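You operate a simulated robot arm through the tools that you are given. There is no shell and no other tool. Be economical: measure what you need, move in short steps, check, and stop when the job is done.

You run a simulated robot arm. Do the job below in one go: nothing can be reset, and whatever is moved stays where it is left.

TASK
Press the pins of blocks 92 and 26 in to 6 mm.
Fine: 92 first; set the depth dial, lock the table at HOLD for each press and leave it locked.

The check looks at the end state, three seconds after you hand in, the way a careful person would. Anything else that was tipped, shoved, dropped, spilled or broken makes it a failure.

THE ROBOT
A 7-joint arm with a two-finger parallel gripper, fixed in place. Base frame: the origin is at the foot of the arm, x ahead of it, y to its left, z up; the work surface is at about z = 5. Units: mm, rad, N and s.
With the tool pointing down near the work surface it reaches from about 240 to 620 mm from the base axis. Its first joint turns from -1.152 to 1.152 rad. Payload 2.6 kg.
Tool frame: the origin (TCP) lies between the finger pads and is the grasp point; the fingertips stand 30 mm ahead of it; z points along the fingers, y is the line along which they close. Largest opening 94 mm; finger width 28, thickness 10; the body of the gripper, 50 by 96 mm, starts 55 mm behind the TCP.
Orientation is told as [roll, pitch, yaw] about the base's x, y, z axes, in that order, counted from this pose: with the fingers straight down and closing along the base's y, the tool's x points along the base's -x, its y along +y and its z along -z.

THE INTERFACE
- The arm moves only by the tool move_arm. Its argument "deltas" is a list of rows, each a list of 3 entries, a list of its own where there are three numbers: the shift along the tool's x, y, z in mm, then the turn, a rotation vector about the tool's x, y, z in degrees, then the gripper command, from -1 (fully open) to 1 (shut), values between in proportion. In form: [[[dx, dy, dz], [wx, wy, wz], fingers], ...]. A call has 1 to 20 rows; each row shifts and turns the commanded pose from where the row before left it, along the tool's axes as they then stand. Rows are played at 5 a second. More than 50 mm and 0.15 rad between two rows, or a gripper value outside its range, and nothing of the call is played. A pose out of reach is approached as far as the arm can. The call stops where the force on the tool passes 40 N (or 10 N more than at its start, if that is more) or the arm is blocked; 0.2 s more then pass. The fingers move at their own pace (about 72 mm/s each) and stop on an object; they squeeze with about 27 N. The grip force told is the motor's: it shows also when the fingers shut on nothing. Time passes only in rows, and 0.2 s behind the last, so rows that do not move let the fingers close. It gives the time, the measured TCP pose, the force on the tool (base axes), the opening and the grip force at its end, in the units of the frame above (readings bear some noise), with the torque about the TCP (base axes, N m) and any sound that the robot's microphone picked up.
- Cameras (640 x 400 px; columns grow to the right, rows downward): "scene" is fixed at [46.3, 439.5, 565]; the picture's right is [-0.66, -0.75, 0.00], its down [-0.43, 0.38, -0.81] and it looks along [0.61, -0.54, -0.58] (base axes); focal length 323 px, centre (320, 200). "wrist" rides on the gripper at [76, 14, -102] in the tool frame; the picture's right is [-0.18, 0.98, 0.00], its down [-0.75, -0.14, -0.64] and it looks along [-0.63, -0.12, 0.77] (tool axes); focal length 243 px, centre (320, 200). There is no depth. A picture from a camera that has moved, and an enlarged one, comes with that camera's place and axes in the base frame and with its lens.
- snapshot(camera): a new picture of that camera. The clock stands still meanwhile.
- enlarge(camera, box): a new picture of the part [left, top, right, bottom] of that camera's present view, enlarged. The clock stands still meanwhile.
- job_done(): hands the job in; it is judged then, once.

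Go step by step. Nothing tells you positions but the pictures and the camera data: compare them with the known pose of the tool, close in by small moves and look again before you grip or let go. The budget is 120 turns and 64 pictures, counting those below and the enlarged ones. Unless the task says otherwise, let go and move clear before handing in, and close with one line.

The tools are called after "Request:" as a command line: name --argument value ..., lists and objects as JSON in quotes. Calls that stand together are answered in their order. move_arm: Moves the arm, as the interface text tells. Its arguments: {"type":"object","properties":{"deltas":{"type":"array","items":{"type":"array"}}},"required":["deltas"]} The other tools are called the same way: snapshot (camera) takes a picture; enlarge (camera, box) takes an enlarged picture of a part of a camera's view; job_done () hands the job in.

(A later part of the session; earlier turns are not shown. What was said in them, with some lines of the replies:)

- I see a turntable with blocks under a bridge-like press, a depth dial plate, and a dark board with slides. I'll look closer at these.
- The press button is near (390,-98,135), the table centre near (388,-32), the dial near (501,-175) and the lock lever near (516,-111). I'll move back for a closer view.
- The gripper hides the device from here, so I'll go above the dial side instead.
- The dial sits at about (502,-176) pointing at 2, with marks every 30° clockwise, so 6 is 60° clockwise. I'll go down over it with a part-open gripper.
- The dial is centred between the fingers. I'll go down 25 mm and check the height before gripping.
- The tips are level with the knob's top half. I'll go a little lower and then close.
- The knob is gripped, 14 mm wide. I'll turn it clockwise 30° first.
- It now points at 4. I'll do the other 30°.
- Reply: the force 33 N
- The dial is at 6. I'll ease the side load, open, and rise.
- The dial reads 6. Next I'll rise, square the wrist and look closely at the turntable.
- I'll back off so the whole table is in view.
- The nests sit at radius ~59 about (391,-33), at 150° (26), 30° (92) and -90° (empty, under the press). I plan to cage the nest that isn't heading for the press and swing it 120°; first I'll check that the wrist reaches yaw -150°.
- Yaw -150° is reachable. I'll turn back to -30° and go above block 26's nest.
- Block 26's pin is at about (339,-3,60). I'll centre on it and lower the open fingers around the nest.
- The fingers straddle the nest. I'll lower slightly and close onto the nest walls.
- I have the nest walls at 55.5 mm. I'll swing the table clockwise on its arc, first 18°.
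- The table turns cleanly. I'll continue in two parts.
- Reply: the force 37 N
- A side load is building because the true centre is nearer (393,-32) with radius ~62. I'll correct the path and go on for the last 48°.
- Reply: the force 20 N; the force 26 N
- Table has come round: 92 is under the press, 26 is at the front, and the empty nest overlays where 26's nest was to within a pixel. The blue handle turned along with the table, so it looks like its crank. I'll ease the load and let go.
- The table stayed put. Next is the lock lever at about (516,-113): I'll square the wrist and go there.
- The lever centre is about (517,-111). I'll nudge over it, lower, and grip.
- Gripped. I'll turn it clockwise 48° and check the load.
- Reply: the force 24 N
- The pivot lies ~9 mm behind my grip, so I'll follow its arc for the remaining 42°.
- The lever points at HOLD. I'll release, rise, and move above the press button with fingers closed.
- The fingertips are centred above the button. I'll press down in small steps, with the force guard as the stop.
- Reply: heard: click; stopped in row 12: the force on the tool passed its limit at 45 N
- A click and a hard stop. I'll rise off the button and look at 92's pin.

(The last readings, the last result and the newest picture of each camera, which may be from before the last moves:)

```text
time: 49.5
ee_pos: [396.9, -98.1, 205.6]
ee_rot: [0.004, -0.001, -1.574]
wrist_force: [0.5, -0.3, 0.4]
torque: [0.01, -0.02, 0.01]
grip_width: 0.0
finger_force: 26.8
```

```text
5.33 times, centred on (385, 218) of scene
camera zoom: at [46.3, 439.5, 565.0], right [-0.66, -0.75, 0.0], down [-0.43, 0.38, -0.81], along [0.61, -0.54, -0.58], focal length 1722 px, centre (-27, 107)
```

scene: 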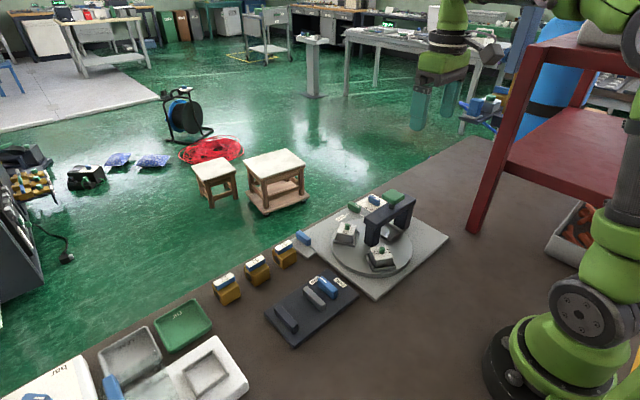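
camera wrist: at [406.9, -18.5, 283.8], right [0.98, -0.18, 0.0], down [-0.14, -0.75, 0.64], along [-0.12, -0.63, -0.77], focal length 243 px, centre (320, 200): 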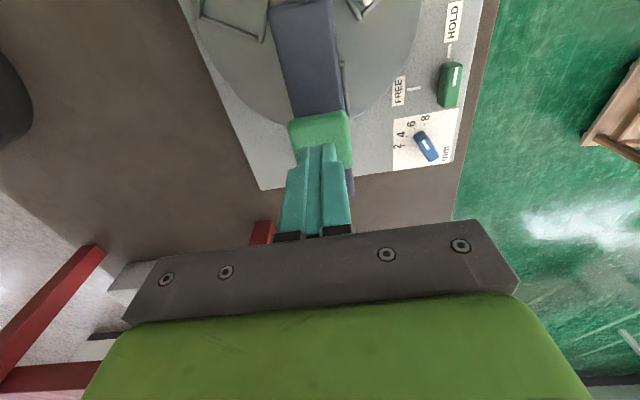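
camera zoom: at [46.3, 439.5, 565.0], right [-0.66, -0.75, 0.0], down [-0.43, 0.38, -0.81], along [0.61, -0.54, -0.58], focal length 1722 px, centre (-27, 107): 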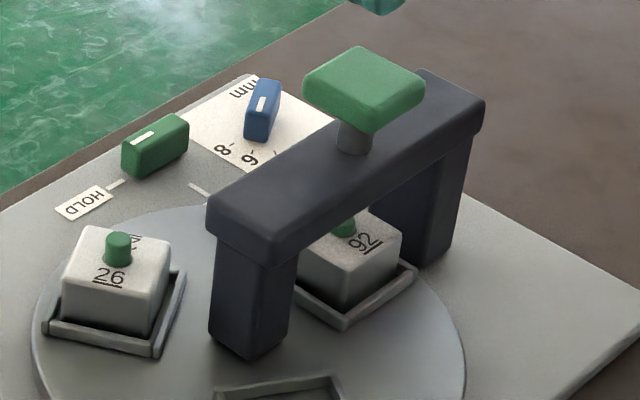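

The button sprang back. Now I'll go back to the lever to free the table.

Request:
move_arm --deltas '[[[-2, 43, 0], [0, 0, 0], 0.15], [[-2, 43, 0], [0, 0, 0], 0.15], [[-2, 43, 0], [0, 0, 0], 0.15], [[0, 0, 45], [0, 0, 0], 0.15], [[0, 0, 45], [0, 0, 0], 0.15], [[0, 0, 35], [0, 0, 0], 0.15], [[0, 0, 0], [0, 0, 0], 0.15]]'

Request:
snapshot --camera "wrist"

```text
time: 51.1
ee_pos: [526.0, -101.5, 78.6]
ee_rot: [0.007, 0.0, -1.572]
wrist_force: [-0.6, 0.2, -0.9]
torque: [-0.01, -0.02, 0.0]
grip_width: 40.2
finger_force: 0.0
```

```text
25 pictures are left
camera wrist: at [538.6, -24.1, 180.6], right [0.98, -0.19, 0.0], down [-0.15, -0.75, 0.64], along [-0.12, -0.63, -0.77], focal length 243 px, centre (320, 200)
```

wrist: 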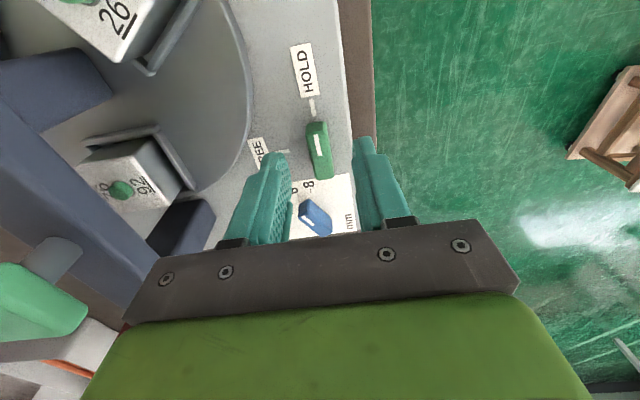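

I'll centre on the lever, grip it, then swing it back 90° to FREE.

Request:
move_arm --deltas '[[[-2, -2, 15], [0, 0, 0], 0.15], [[0, 0, 13], [0, 0, 0], 0.15], [[0, 0, 0], [0, 0, 0], 0.15], [[0, 0, 0], [0, 0, 0], 1], [[0, 0, 0], [0, 0, 0], 1], [[0, 0, 0], [0, 0, 0], 1]]'

Request:
move_arm --deltas '[[[0, -0.85, 0], [0, 0, -6], 1], [[0, -0.85, 0], [0, 0, -6], 1], [[0, -0.85, 0], [0, 0, -6], 1], [[0, -0.85, 0], [0, 0, -6], 1], [[0, -0.85, 0], [0, 0, -6], 1], [[0, -0.85, 0], [0, 0, -6], 1], [[0, -0.85, 0], [0, 0, -6], 1], [[0, -0.85, 0], [0, 0, -6], 1]]'

```text
time: 52.5
ee_pos: [524.1, -103.5, 52.6]
ee_rot: [0.006, -0.001, -1.569]
wrist_force: [21.3, -3.8, -9.7]
torque: [0.13, -0.4, 0.17]
grip_width: 14.7
finger_force: 45.6
```

```text
time: 54.3
ee_pos: [519.4, -106.9, 53.2]
ee_rot: [0.006, -0.007, -0.73]
wrist_force: [28.6, 3.3, -7.9]
torque: [0.44, -0.21, 0.19]
grip_width: 15.0
finger_force: 44.8
```

Request:
move_arm --deltas '[[[-1.9, 2.4, 0], [0, 0, 0], 1], [[0, -0.85, 0], [0, 0, -6], 1], [[0, -0.85, 0], [0, 0, -6], 1], [[0, -0.85, 0], [0, 0, -6], 1], [[0, -0.85, 0], [0, 0, -6], 1], [[0, -0.85, 0], [0, 0, -6], 1], [[0, -0.85, 0], [0, 0, -6], 1], [[0, -0.85, 0], [0, 0, -6], 1], [[0, 0, 0], [0, 0, 0], 1]]'

Request:
snapshot --camera "wrist"

```text
time: 56.3
ee_pos: [516.9, -111.9, 51.6]
ee_rot: [0.002, 0.001, -0.001]
wrist_force: [-24.4, 5.0, 25.6]
torque: [0.15, 0.16, 0.09]
grip_width: 15.1
finger_force: 44.8
```

```text
24 pictures are left
camera wrist: at [439.5, -96.2, 154.1], right [0.19, 0.98, 0.0], down [0.75, -0.14, 0.64], along [0.63, -0.12, -0.77], focal length 243 px, centre (320, 200)
```

wrist: 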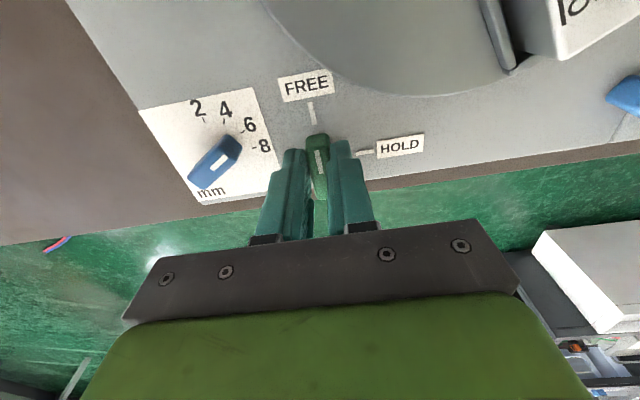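

The lever is at FREE. I'll ease off, release, and travel to the empty nest at 150°.

Request:
move_arm --deltas '[[[2.5, 0.5, -1], [0, 0, 0], 1], [[0, 0, 0], [0, 0, 0], 0.15], [[0, 0, 0], [0, 0, 0], 0.15], [[0, 0, -30], [0, 0, 0], 0.15], [[0, 0, -50], [0, 0, 0], 0.15], [[0, 0, -50], [0, 0, 0], 0.0], [[0, 0, -20], [0, 0, 0], -0.2], [[35, 22, 0], [0, 0, 0], -0.6], [[35, 22, 0], [0, 0, 0], -0.6], [[35, 22, 0], [0, 0, 0], -0.6], [[35, 22, 0], [0, 0, 0], -0.6], [[35, 22, 0], [0, 0, 0], -0.6], [[0, 0, 0], [0, 0, 7.5], -0.6], [[0, 0, 0], [0, 0, 7.5], -0.6], [[0, 0, 0], [0, 0, 7.5], -0.6], [[0, 0, 0], [0, 0, 7.5], -0.6], [[0, 0, 45], [0, 0, 0], -0.6], [[0, 0, 45], [0, 0, 0], -0.6], [[0, 0, 0], [0, 0, 0], -0.6]]'

Request:
snapshot --camera "wrist"

Request:
enlarge --camera "scene" --box '[310, 180, 430, 280]'

```text
time: 60.3
ee_pos: [341.4, 0.1, 112.8]
ee_rot: [0.0, -0.003, -0.525]
wrist_force: [-0.2, 0.4, 0.8]
torque: [0.01, 0.0, -0.02]
grip_width: 75.1
finger_force: 0.0
```

```text
23 pictures are left
camera wrist: at [280.8, 51.2, 214.1], right [0.65, 0.76, 0.0], down [0.58, -0.5, 0.64], along [0.49, -0.42, -0.76], focal length 243 px, centre (320, 200)
```

wrist: 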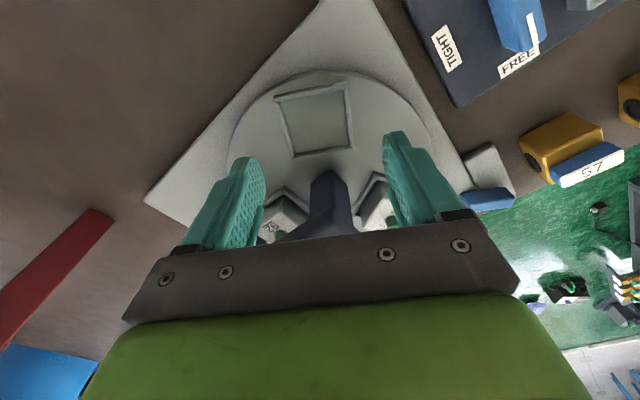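

```text
4.00 times, centred on (370, 230) of scene
camera zoom: at [46.3, 439.5, 565.0], right [-0.66, -0.75, 0.0], down [-0.43, 0.38, -0.81], along [0.61, -0.54, -0.58], focal length 1291 px, centre (120, 80)
```

zoom: 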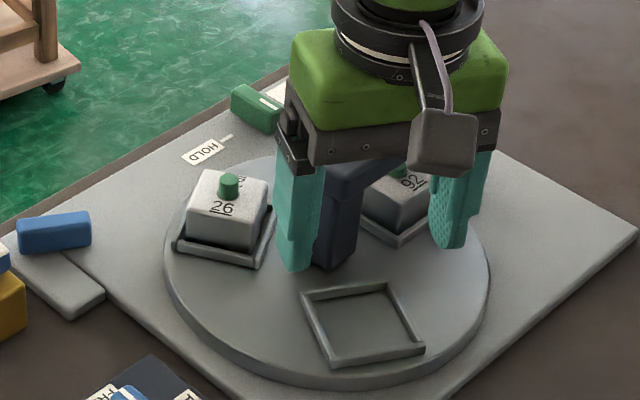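

I'm centred over the empty nest. I'll lower and grip its walls as before.

Request:
move_arm --deltas '[[[0, 0, 30], [0, 0, 0], -0.6], [[0, 0, 20], [0, 0, 0], -0.6], [[0, 0, 8.5], [0, 0, 0], -0.6], [[0, 0, 0], [0, 0, 0], -0.6], [[0, 0, 0], [0, 0, 0], -0.25], [[0, 0, 0], [0, 0, 0], -0.1], [[0, 0, 0], [0, 0, 0], -0.1], [[0, 0, 0], [0, 0, 0], -0.1]]'

Request:
enlarge --camera "scene" --box '[310, 180, 430, 280]'

```text
time: 62.1
ee_pos: [340.0, -2.3, 54.7]
ee_rot: [0.0, -0.003, -0.527]
wrist_force: [-3.1, -9.2, -5.8]
torque: [-0.04, 0.11, -0.6]
grip_width: 55.9
finger_force: 44.7
```

```text
4.00 times, centred on (370, 230) of scene
camera zoom: at [46.3, 439.5, 565.0], right [-0.66, -0.75, 0.0], down [-0.43, 0.38, -0.81], along [0.61, -0.54, -0.58], focal length 1291 px, centre (120, 80)
```

zoom: 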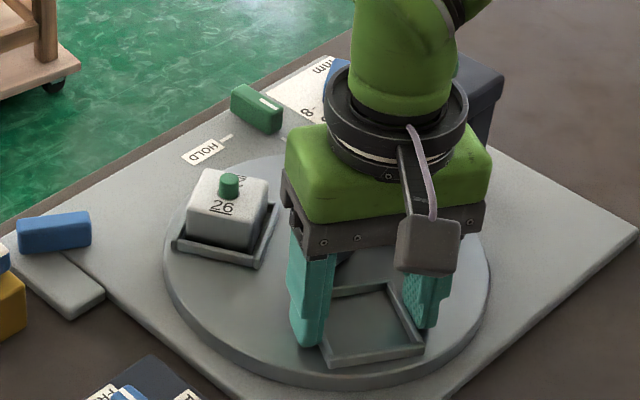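

Gripped at 55.9 mm. I'll swing 48° and check.

Request:
move_arm --deltas '[[[-0.34, 6.45, 0], [0, 0, 6], -0.1], [[-0.34, 6.45, 0], [0, 0, 6], -0.1], [[-0.34, 6.45, 0], [0, 0, 6], -0.1], [[-0.34, 6.45, 0], [0, 0, 6], -0.1], [[-0.34, 6.45, 0], [0, 0, 6], -0.1], [[-0.34, 6.45, 0], [0, 0, 6], -0.1], [[-0.34, 6.45, 0], [0, 0, 6], -0.1], [[-0.34, 6.45, 0], [0, 0, 6], -0.1]]'

```text
time: 63.9
ee_pos: [382.7, 28.3, 53.2]
ee_rot: [0.005, -0.003, -1.364]
wrist_force: [-8.7, -20.3, 10.8]
torque: [-0.05, 0.49, -0.76]
grip_width: 55.6
finger_force: 45.3
```

Request:
move_arm --deltas '[[[-2, -0.7, 0], [0, 0, 0], -0.1], [[-0.34, 6.4, 0], [0, 0, 6], -0.1], [[-0.34, 6.4, 0], [0, 0, 6], -0.1], [[-0.34, 6.4, 0], [0, 0, 6], -0.1], [[-0.34, 6.4, 0], [0, 0, 6], -0.1], [[-0.34, 6.4, 0], [0, 0, 6], -0.1], [[-0.34, 6.4, 0], [0, 0, 6], -0.1]]'

```text
time: 65.5
ee_pos: [420.2, 24.4, 54.7]
ee_rot: [0.01, 0.003, -1.985]
wrist_force: [25.1, -1.5, -29.7]
torque: [0.02, -0.27, 1.55]
grip_width: 55.7
finger_force: 44.9
```

Request:
move_arm --deltas '[[[1.2, 2.7, 1], [0, 0, 0], -0.1], [[-0.34, 6.4, 0], [0, 0, 6], -0.1], [[-0.34, 6.4, 0], [0, 0, 6], -0.1], [[-0.34, 6.4, 0], [0, 0, 6], -0.1], [[0.5, 1, 0], [0, 0, 0], -0.1]]'

```text
time: 66.7
ee_pos: [438.6, 12.8, 54.1]
ee_rot: [0.003, 0.003, -2.311]
wrist_force: [-13.0, -3.4, 32.1]
torque: [0.28, 0.3, -0.44]
grip_width: 55.6
finger_force: 44.8
```

Request:
move_arm --deltas '[[[-0.7, -0.7, -1.5], [0, 0, 0], -0.1], [[-0.34, 6.4, 0], [0, 0, 6], -0.1], [[-0.34, 6.4, 0], [0, 0, 6], -0.1], [[-0.34, 6.4, 0], [0, 0, 6], -0.1], [[0, 0, 0], [0, 0, 0], -0.1]]'

Request:
enlarge --camera "scene" --box '[310, 180, 430, 280]'

```text
time: 67.9
ee_pos: [451.2, -2.8, 53.4]
ee_rot: [0.004, 0.002, -2.617]
wrist_force: [18.2, -5.6, -25.3]
torque: [-0.15, -0.06, 0.93]
grip_width: 55.8
finger_force: 45.0
```

```text
4.00 times, centred on (370, 230) of scene
camera zoom: at [46.4, 439.5, 565.0], right [-0.66, -0.75, 0.0], down [-0.43, 0.38, -0.81], along [0.61, -0.54, -0.58], focal length 1291 px, centre (120, 80)
```

zoom: 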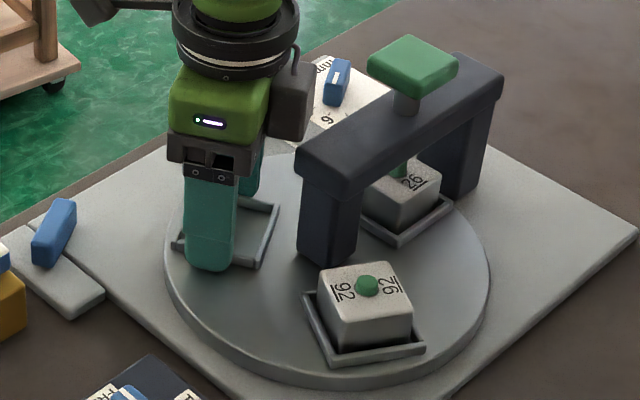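

26 is now under the press and 92's pin is visibly lower. I'll release and rise.

Request:
move_arm --deltas '[[[1.4, 1.4, 1], [0, 0, 0], -0.1], [[0, 0, 0], [0, 0, 0], -0.6], [[0, 0, 0], [0, 0, 0], -0.6], [[0, 0, -20], [0, 0, 0], -0.6], [[0, 0, -40], [0, 0, 0], -0.6], [[0, 0, -40], [0, 0, 0], -0.6], [[0, 0, -40], [0, 0, 0], -0.6]]'

Request:
move_arm --deltas '[[[0, 0, 0], [0, 0, -8], -0.2], [[0, 0, 0], [0, 0, -8], 0], [[0, 0, 0], [0, 0, -8], 0.15], [[0, 0, 0], [0, 0, -8], 0.15], [[0, 0, 0], [0, 0, -8], 0.15], [[0, 0, 0], [0, 0, -8], 0.15], [[0, 0, 0], [0, 0, -8], 0.15], [[0, 0, 0], [0, 0, -8], 0.15], [[0, 0, 0], [0, 0, -8], 0.15], [[0, 0, 0], [0, 0, -8], 0.15], [[0, 0, 0], [0, 0, -8], 0.15], [[0, 0, 0], [0, 0, -8], 0.15], [[0, 0, 0], [0, 0, -8], 0.15], [[0, 0, 0], [0, 0, -8], 0.15], [[0, 0, 0], [0, 0, -8], 0.15], [[0, 0, 0], [0, 0, -8], 0.15], [[0, 0, 0], [0, 0, -8], 0.15], [[0, 0, 0], [0, 0, -8], 0.15], [[0, 0, 0], [0, 0, -6], 0.15]]'

Request:
enlarge --camera "scene" --box '[310, 180, 430, 280]'

```text
time: 69.5
ee_pos: [450.8, -3.6, 195.2]
ee_rot: [0.001, 0.004, -2.619]
wrist_force: [-0.7, -0.8, 0.2]
torque: [0.02, 0.0, 0.03]
grip_width: 75.3
finger_force: 0.1
```

```text
time: 73.5
ee_pos: [451.7, -1.9, 194.8]
ee_rot: [-0.001, -0.005, 0.003]
wrist_force: [0.0, -0.1, -0.8]
torque: [-0.03, 0.02, 0.01]
grip_width: 40.3
finger_force: 0.0
```

```text
4.00 times, centred on (370, 230) of scene
camera zoom: at [46.3, 439.5, 565.0], right [-0.66, -0.75, 0.0], down [-0.43, 0.38, -0.81], along [0.61, -0.54, -0.58], focal length 1291 px, centre (120, 80)
```

zoom: 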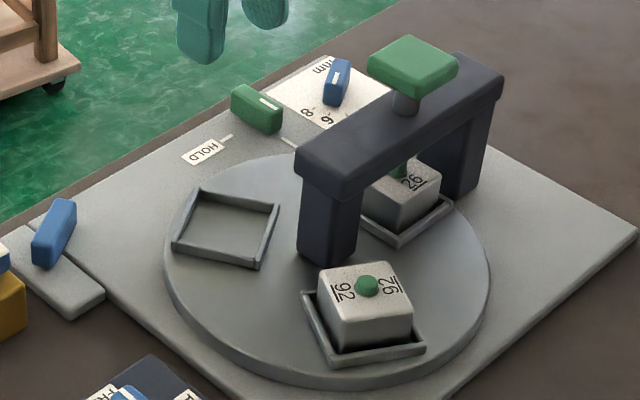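

Everything lines up. I'll grip the lever again.

Request:
move_arm --deltas '[[[-22, -36.3, 0], [0, 0, 0], 0.15], [[-22, -36.2, 0], [0, 0, 0], 0.15], [[-22, -36.2, 0], [0, 0, 0], 0.15], [[0, 0, 45], [0, 0, 0], 0.15], [[0, 0, 45], [0, 0, 0], 0.15], [[0, 0, 24], [0, 0, 0], 0.15], [[0, 0, 0], [0, 0, 0], 0.15]]'

Request:
snapshot --camera "wrist"

```text
time: 75.1
ee_pos: [519.4, -113.8, 80.4]
ee_rot: [-0.001, -0.001, -0.001]
wrist_force: [0.7, 0.3, -0.6]
torque: [0.04, -0.01, -0.03]
grip_width: 39.9
finger_force: 0.0
```

```text
18 pictures are left
camera wrist: at [440.1, -98.6, 181.3], right [0.19, 0.98, 0.0], down [0.75, -0.14, 0.65], along [0.63, -0.12, -0.76], focal length 243 px, centre (320, 200)
```

wrist: 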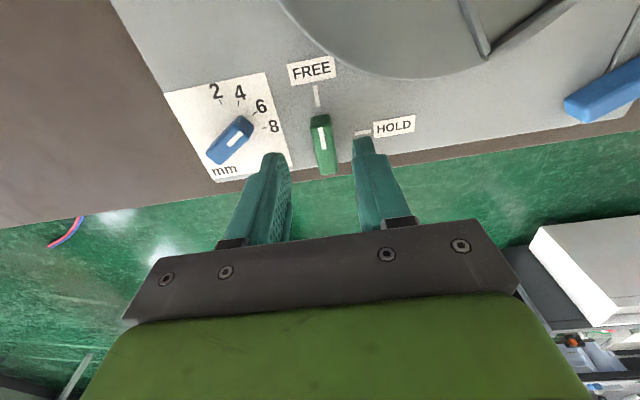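

Request:
move_arm --deltas '[[[0, 0.5, 15], [0, 0, 0], 0.15], [[0, 0, 14.5], [0, 0, 0], 0.15], [[0, 0, 0], [0, 0, 0], 0.15], [[0, 0, 0], [0, 0, 0], 1], [[0, 0, 0], [0, 0, 0], 1], [[0, 0, 0], [0, 0, 0], 1]]'

Request:
move_arm --deltas '[[[0, 0.8, 0], [0, 0, 6], 1], [[0, 0.8, 0], [0, 0, 6], 1], [[0, 0.8, 0], [0, 0, 6], 1], [[0, 0.8, 0], [0, 0, 6], 1], [[0, 0.8, 0], [0, 0, 6], 1], [[0, 0.8, 0], [0, 0, 6], 1], [[0, 0.8, 0], [0, 0, 6], 1], [[0, 0.8, 0], [0, 0, 6], 1]]'

```text
time: 76.5
ee_pos: [518.0, -111.9, 51.0]
ee_rot: [0.001, -0.004, 0.0]
wrist_force: [-2.1, 4.1, -1.2]
torque: [0.1, -0.3, 0.0]
grip_width: 14.6
finger_force: 44.9
```

```text
time: 78.3
ee_pos: [519.6, -106.0, 51.0]
ee_rot: [0.002, -0.007, -0.842]
wrist_force: [2.5, -7.5, 6.2]
torque: [0.2, 0.23, 0.02]
grip_width: 14.8
finger_force: 44.7
```

The load is light. I'll finish the turn to HOLD.

Request:
move_arm --deltas '[[[0, 0.7, 0], [0, 0, 6], 1], [[0, 0.8, 0], [0, 0, 6], 1], [[0, 0.8, 0], [0, 0, 6], 1], [[0, 0.8, 0], [0, 0, 6], 1], [[0, 0.8, 0], [0, 0, 6], 1], [[0, 0.8, 0], [0, 0, 6], 1], [[0, 0.8, 0], [0, 0, 6], 1], [[0, 0, 0], [0, 0, 0], 1]]'

Request:
snapshot --camera "wrist"

```text
time: 80.1
ee_pos: [524.5, -105.8, 50.8]
ee_rot: [0.004, -0.004, -1.573]
wrist_force: [-2.2, -15.5, 11.3]
torque: [-0.87, 0.08, 0.15]
grip_width: 14.6
finger_force: 45.2
```

```text
17 pictures are left
camera wrist: at [537.6, -26.9, 152.4], right [0.98, -0.19, 0.0], down [-0.15, -0.75, 0.65], along [-0.12, -0.63, -0.76], focal length 243 px, centre (320, 200)
```

wrist: 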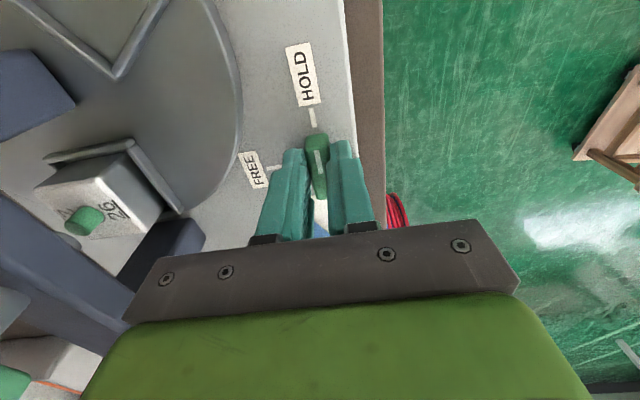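

It's at HOLD. I'll release and go over the press button.

Request:
move_arm --deltas '[[[-1.5, 0, -1], [0, 0, 0], 1], [[0, 0, 0], [0, 0, 0], 0.15], [[0, 0, 0], [0, 0, 0], 0.15], [[0, 0, -30], [0, 0, 0], 0.15], [[0, 0, -50], [0, 0, 0], 0.15], [[0, 0, -50], [0, 0, 0], 0.15], [[0, 0, -20], [0, 0, 0], 0.15], [[3.5, -43, 0], [0, 0, 0], 1], [[3.5, -43, 0], [0, 0, 0], 1], [[4, -43, 0], [0, 0, 0], 1], [[0, 0, 20], [0, 0, 0], 1], [[0, 0, 0], [0, 0, 0], 1]]'

Request:
snapshot --camera "wrist"

Request:
enlarge --camera "scene" --box '[340, 130, 460, 230]'

```text
time: 82.7
ee_pos: [395.4, -93.3, 180.1]
ee_rot: [0.005, 0.002, -1.573]
wrist_force: [0.5, 0.3, 0.1]
torque: [-0.03, -0.01, -0.01]
grip_width: 0.0
finger_force: 27.3
```

```text
16 pictures are left
camera wrist: at [407.7, -16.6, 281.8], right [0.98, -0.19, 0.0], down [-0.15, -0.75, 0.64], along [-0.12, -0.63, -0.77], focal length 243 px, centre (320, 200)
```

wrist: 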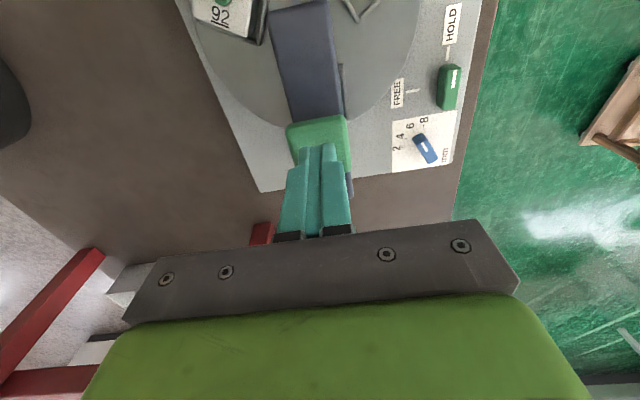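

```text
4.00 times, centred on (400, 180) of scene
camera zoom: at [46.3, 439.5, 565.0], right [-0.66, -0.75, 0.0], down [-0.43, 0.38, -0.81], along [0.61, -0.54, -0.58], focal length 1291 px, centre (0, 280)
```

zoom: 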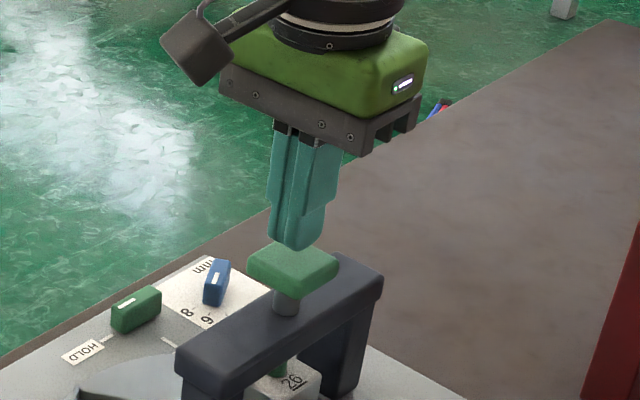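

Request:
move_arm --deltas '[[[-1.5, 0, 6], [0, 0, 0], 1], [[0, 0, 4], [0, 0, 0], 1], [[0, 0, 2], [0, 0, 0], 1], [[0, 0, 2], [0, 0, 0], 1], [[0, 0, 2], [0, 0, 0], 1], [[0, 0, 2], [0, 0, 0], 1], [[0, 0, 2], [0, 0, 0], 1], [[0, 0, 2], [0, 0, 0], 1], [[0, 0, 2], [0, 0, 0], 1], [[0, 0, 2], [0, 0, 0], 1], [[0, 0, 2], [0, 0, 0], 1], [[0, 0, 2], [0, 0, 0], 1]]'

```text
time: 85.3
ee_pos: [396.2, -95.6, 155.1]
ee_rot: [0.008, 0.001, -1.574]
wrist_force: [-3.5, 1.8, 5.6]
torque: [0.01, 0.14, -0.04]
grip_width: 0.0
finger_force: 26.7
heard: click
stopped in row 12: the force on the tool passed its limit at 46 N (the readings are from after the stop); the commanded pose is now the measured one
```

A click at the same height as before. I'll rise clear and check the end state.

Request:
move_arm --deltas '[[[0, 0, -10], [0, 0, 0], 1], [[0, 0, -40], [0, 0, 0], 1], [[0, 40, -10], [0, 0, 0], 1], [[0, 40, 0], [0, 0, 0], 1], [[0, 40, 0], [0, 0, 0], 1], [[0, 0, 0], [0, 0, 0], 0]]'

Request:
enlarge --camera "scene" --box '[310, 180, 430, 280]'

Request:
enlarge --camera "wrist" --box '[80, 20, 360, 195]'

Request:
snapshot --camera "scene"

```text
time: 86.7
ee_pos: [518.9, -93.9, 215.3]
ee_rot: [0.007, 0.003, -1.572]
wrist_force: [-0.5, 0.0, 0.1]
torque: [-0.02, 0.0, 0.0]
grip_width: 47.1
finger_force: 0.1
```

```text
4.00 times, centred on (370, 230) of scene
camera zoom: at [46.3, 439.5, 565.0], right [-0.66, -0.75, 0.0], down [-0.43, 0.38, -0.81], along [0.61, -0.54, -0.58], focal length 1291 px, centre (120, 80)
```

zoom: 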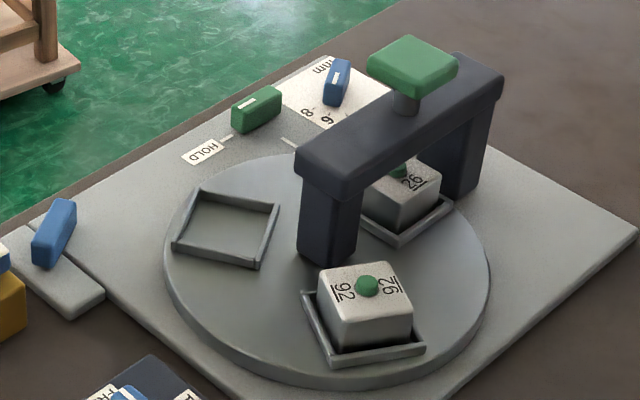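

```text
2.29 times, centred on (220, 108) of wrist
camera zoom: at [531.2, -17.5, 316.7], right [0.98, -0.19, 0.01], down [-0.15, -0.75, 0.64], along [-0.11, -0.63, -0.77], focal length 555 px, centre (549, 411)
```

zoom: 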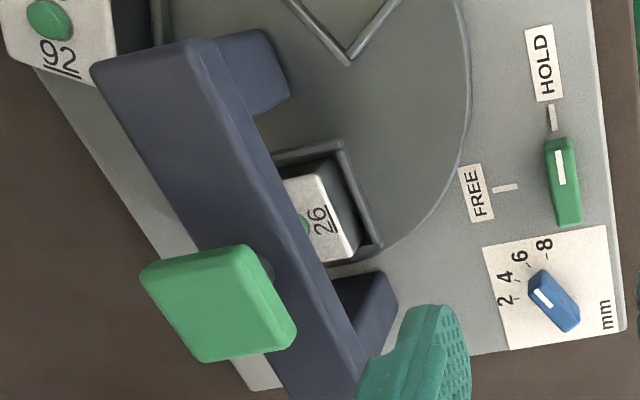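

```text
12 pictures are left
```

scene: 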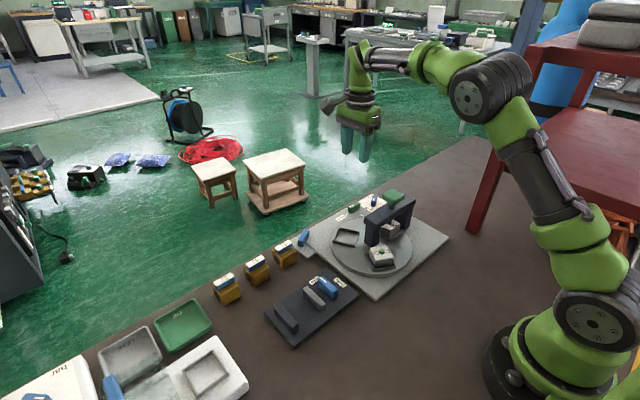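

Lever is at HOLD and dial at 6. One last close check of 26's pin.

Request:
enlarge --camera "scene" --box '[385, 205, 433, 245]'

Request:
move_arm --deltas '[[[-3, 6, 40], [0, 0, 0], 0.15], [[-3, 0, 40], [0, 0, 0], 0.15], [[0, 0, 40], [0, 0, 0], 0.15], [[0, 0, 0], [0, 0, 0], 0.15]]'

Request:
enlarge --camera "wrist" --box '[20, 60, 260, 210]'

```text
10.00 times, centred on (409, 225) of scene
camera zoom: at [46.3, 439.5, 565.0], right [-0.66, -0.75, 0.0], down [-0.43, 0.38, -0.81], along [0.61, -0.54, -0.58], focal length 3228 px, centre (-570, -50)
```

zoom: 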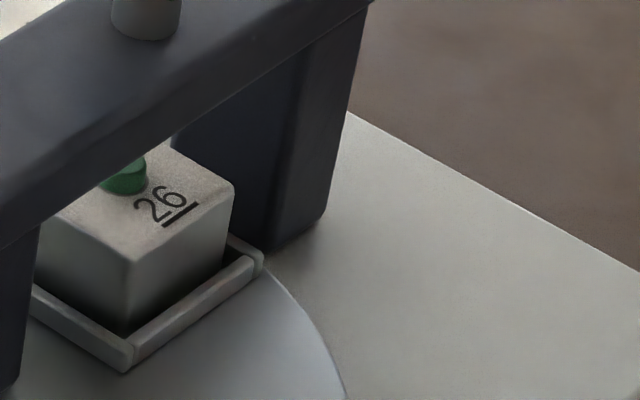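

```text
time: 87.7
ee_pos: [523.7, -101.5, 93.9]
ee_rot: [0.009, 0.001, -1.575]
wrist_force: [0.1, -0.1, -0.2]
torque: [0.02, 0.0, -0.01]
grip_width: 40.1
finger_force: 0.1
```

```text
2.67 times, centred on (140, 135) of wrist
camera zoom: at [535.3, -25.6, 196.0], right [0.98, -0.19, 0.01], down [-0.15, -0.75, 0.64], along [-0.11, -0.63, -0.77], focal length 647 px, centre (800, 373)
```

zoom: 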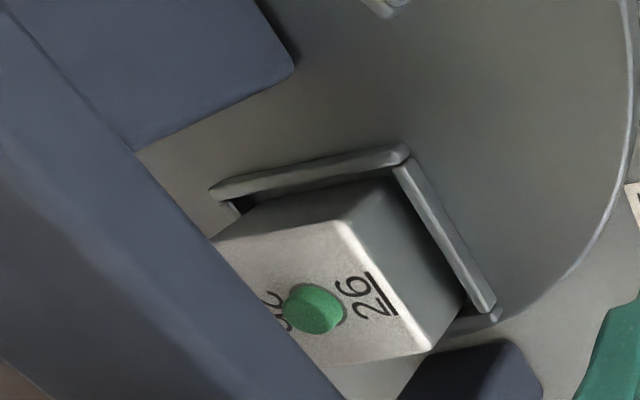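

The pin of 26 is short, like 92's. I'll rise clear and hand in.

Request:
move_arm --deltas '[[[0, 0, -40], [0, 0, 0], 0.15], [[0, 0, -50], [0, 0, 0], 0.15], [[0, 0, -30], [0, 0, 0], 0.15], [[0, 0, 0], [0, 0, 0], 0.15]]'

Request:
job_done

```text
time: 88.7
ee_pos: [521.1, -101.2, 216.8]
ee_rot: [0.005, 0.003, -1.574]
wrist_force: [-0.1, -0.7, 0.6]
torque: [0.02, 0.02, -0.01]
grip_width: 40.1
finger_force: 0.1
```

```text
The job is handed in.
```

I pressed blocks 92 and then 26 with the dial at 6 mm and the table locked at HOLD each time; each press clicked at the same height, I saw both pins sitting low afterwards, and the table is still locked.
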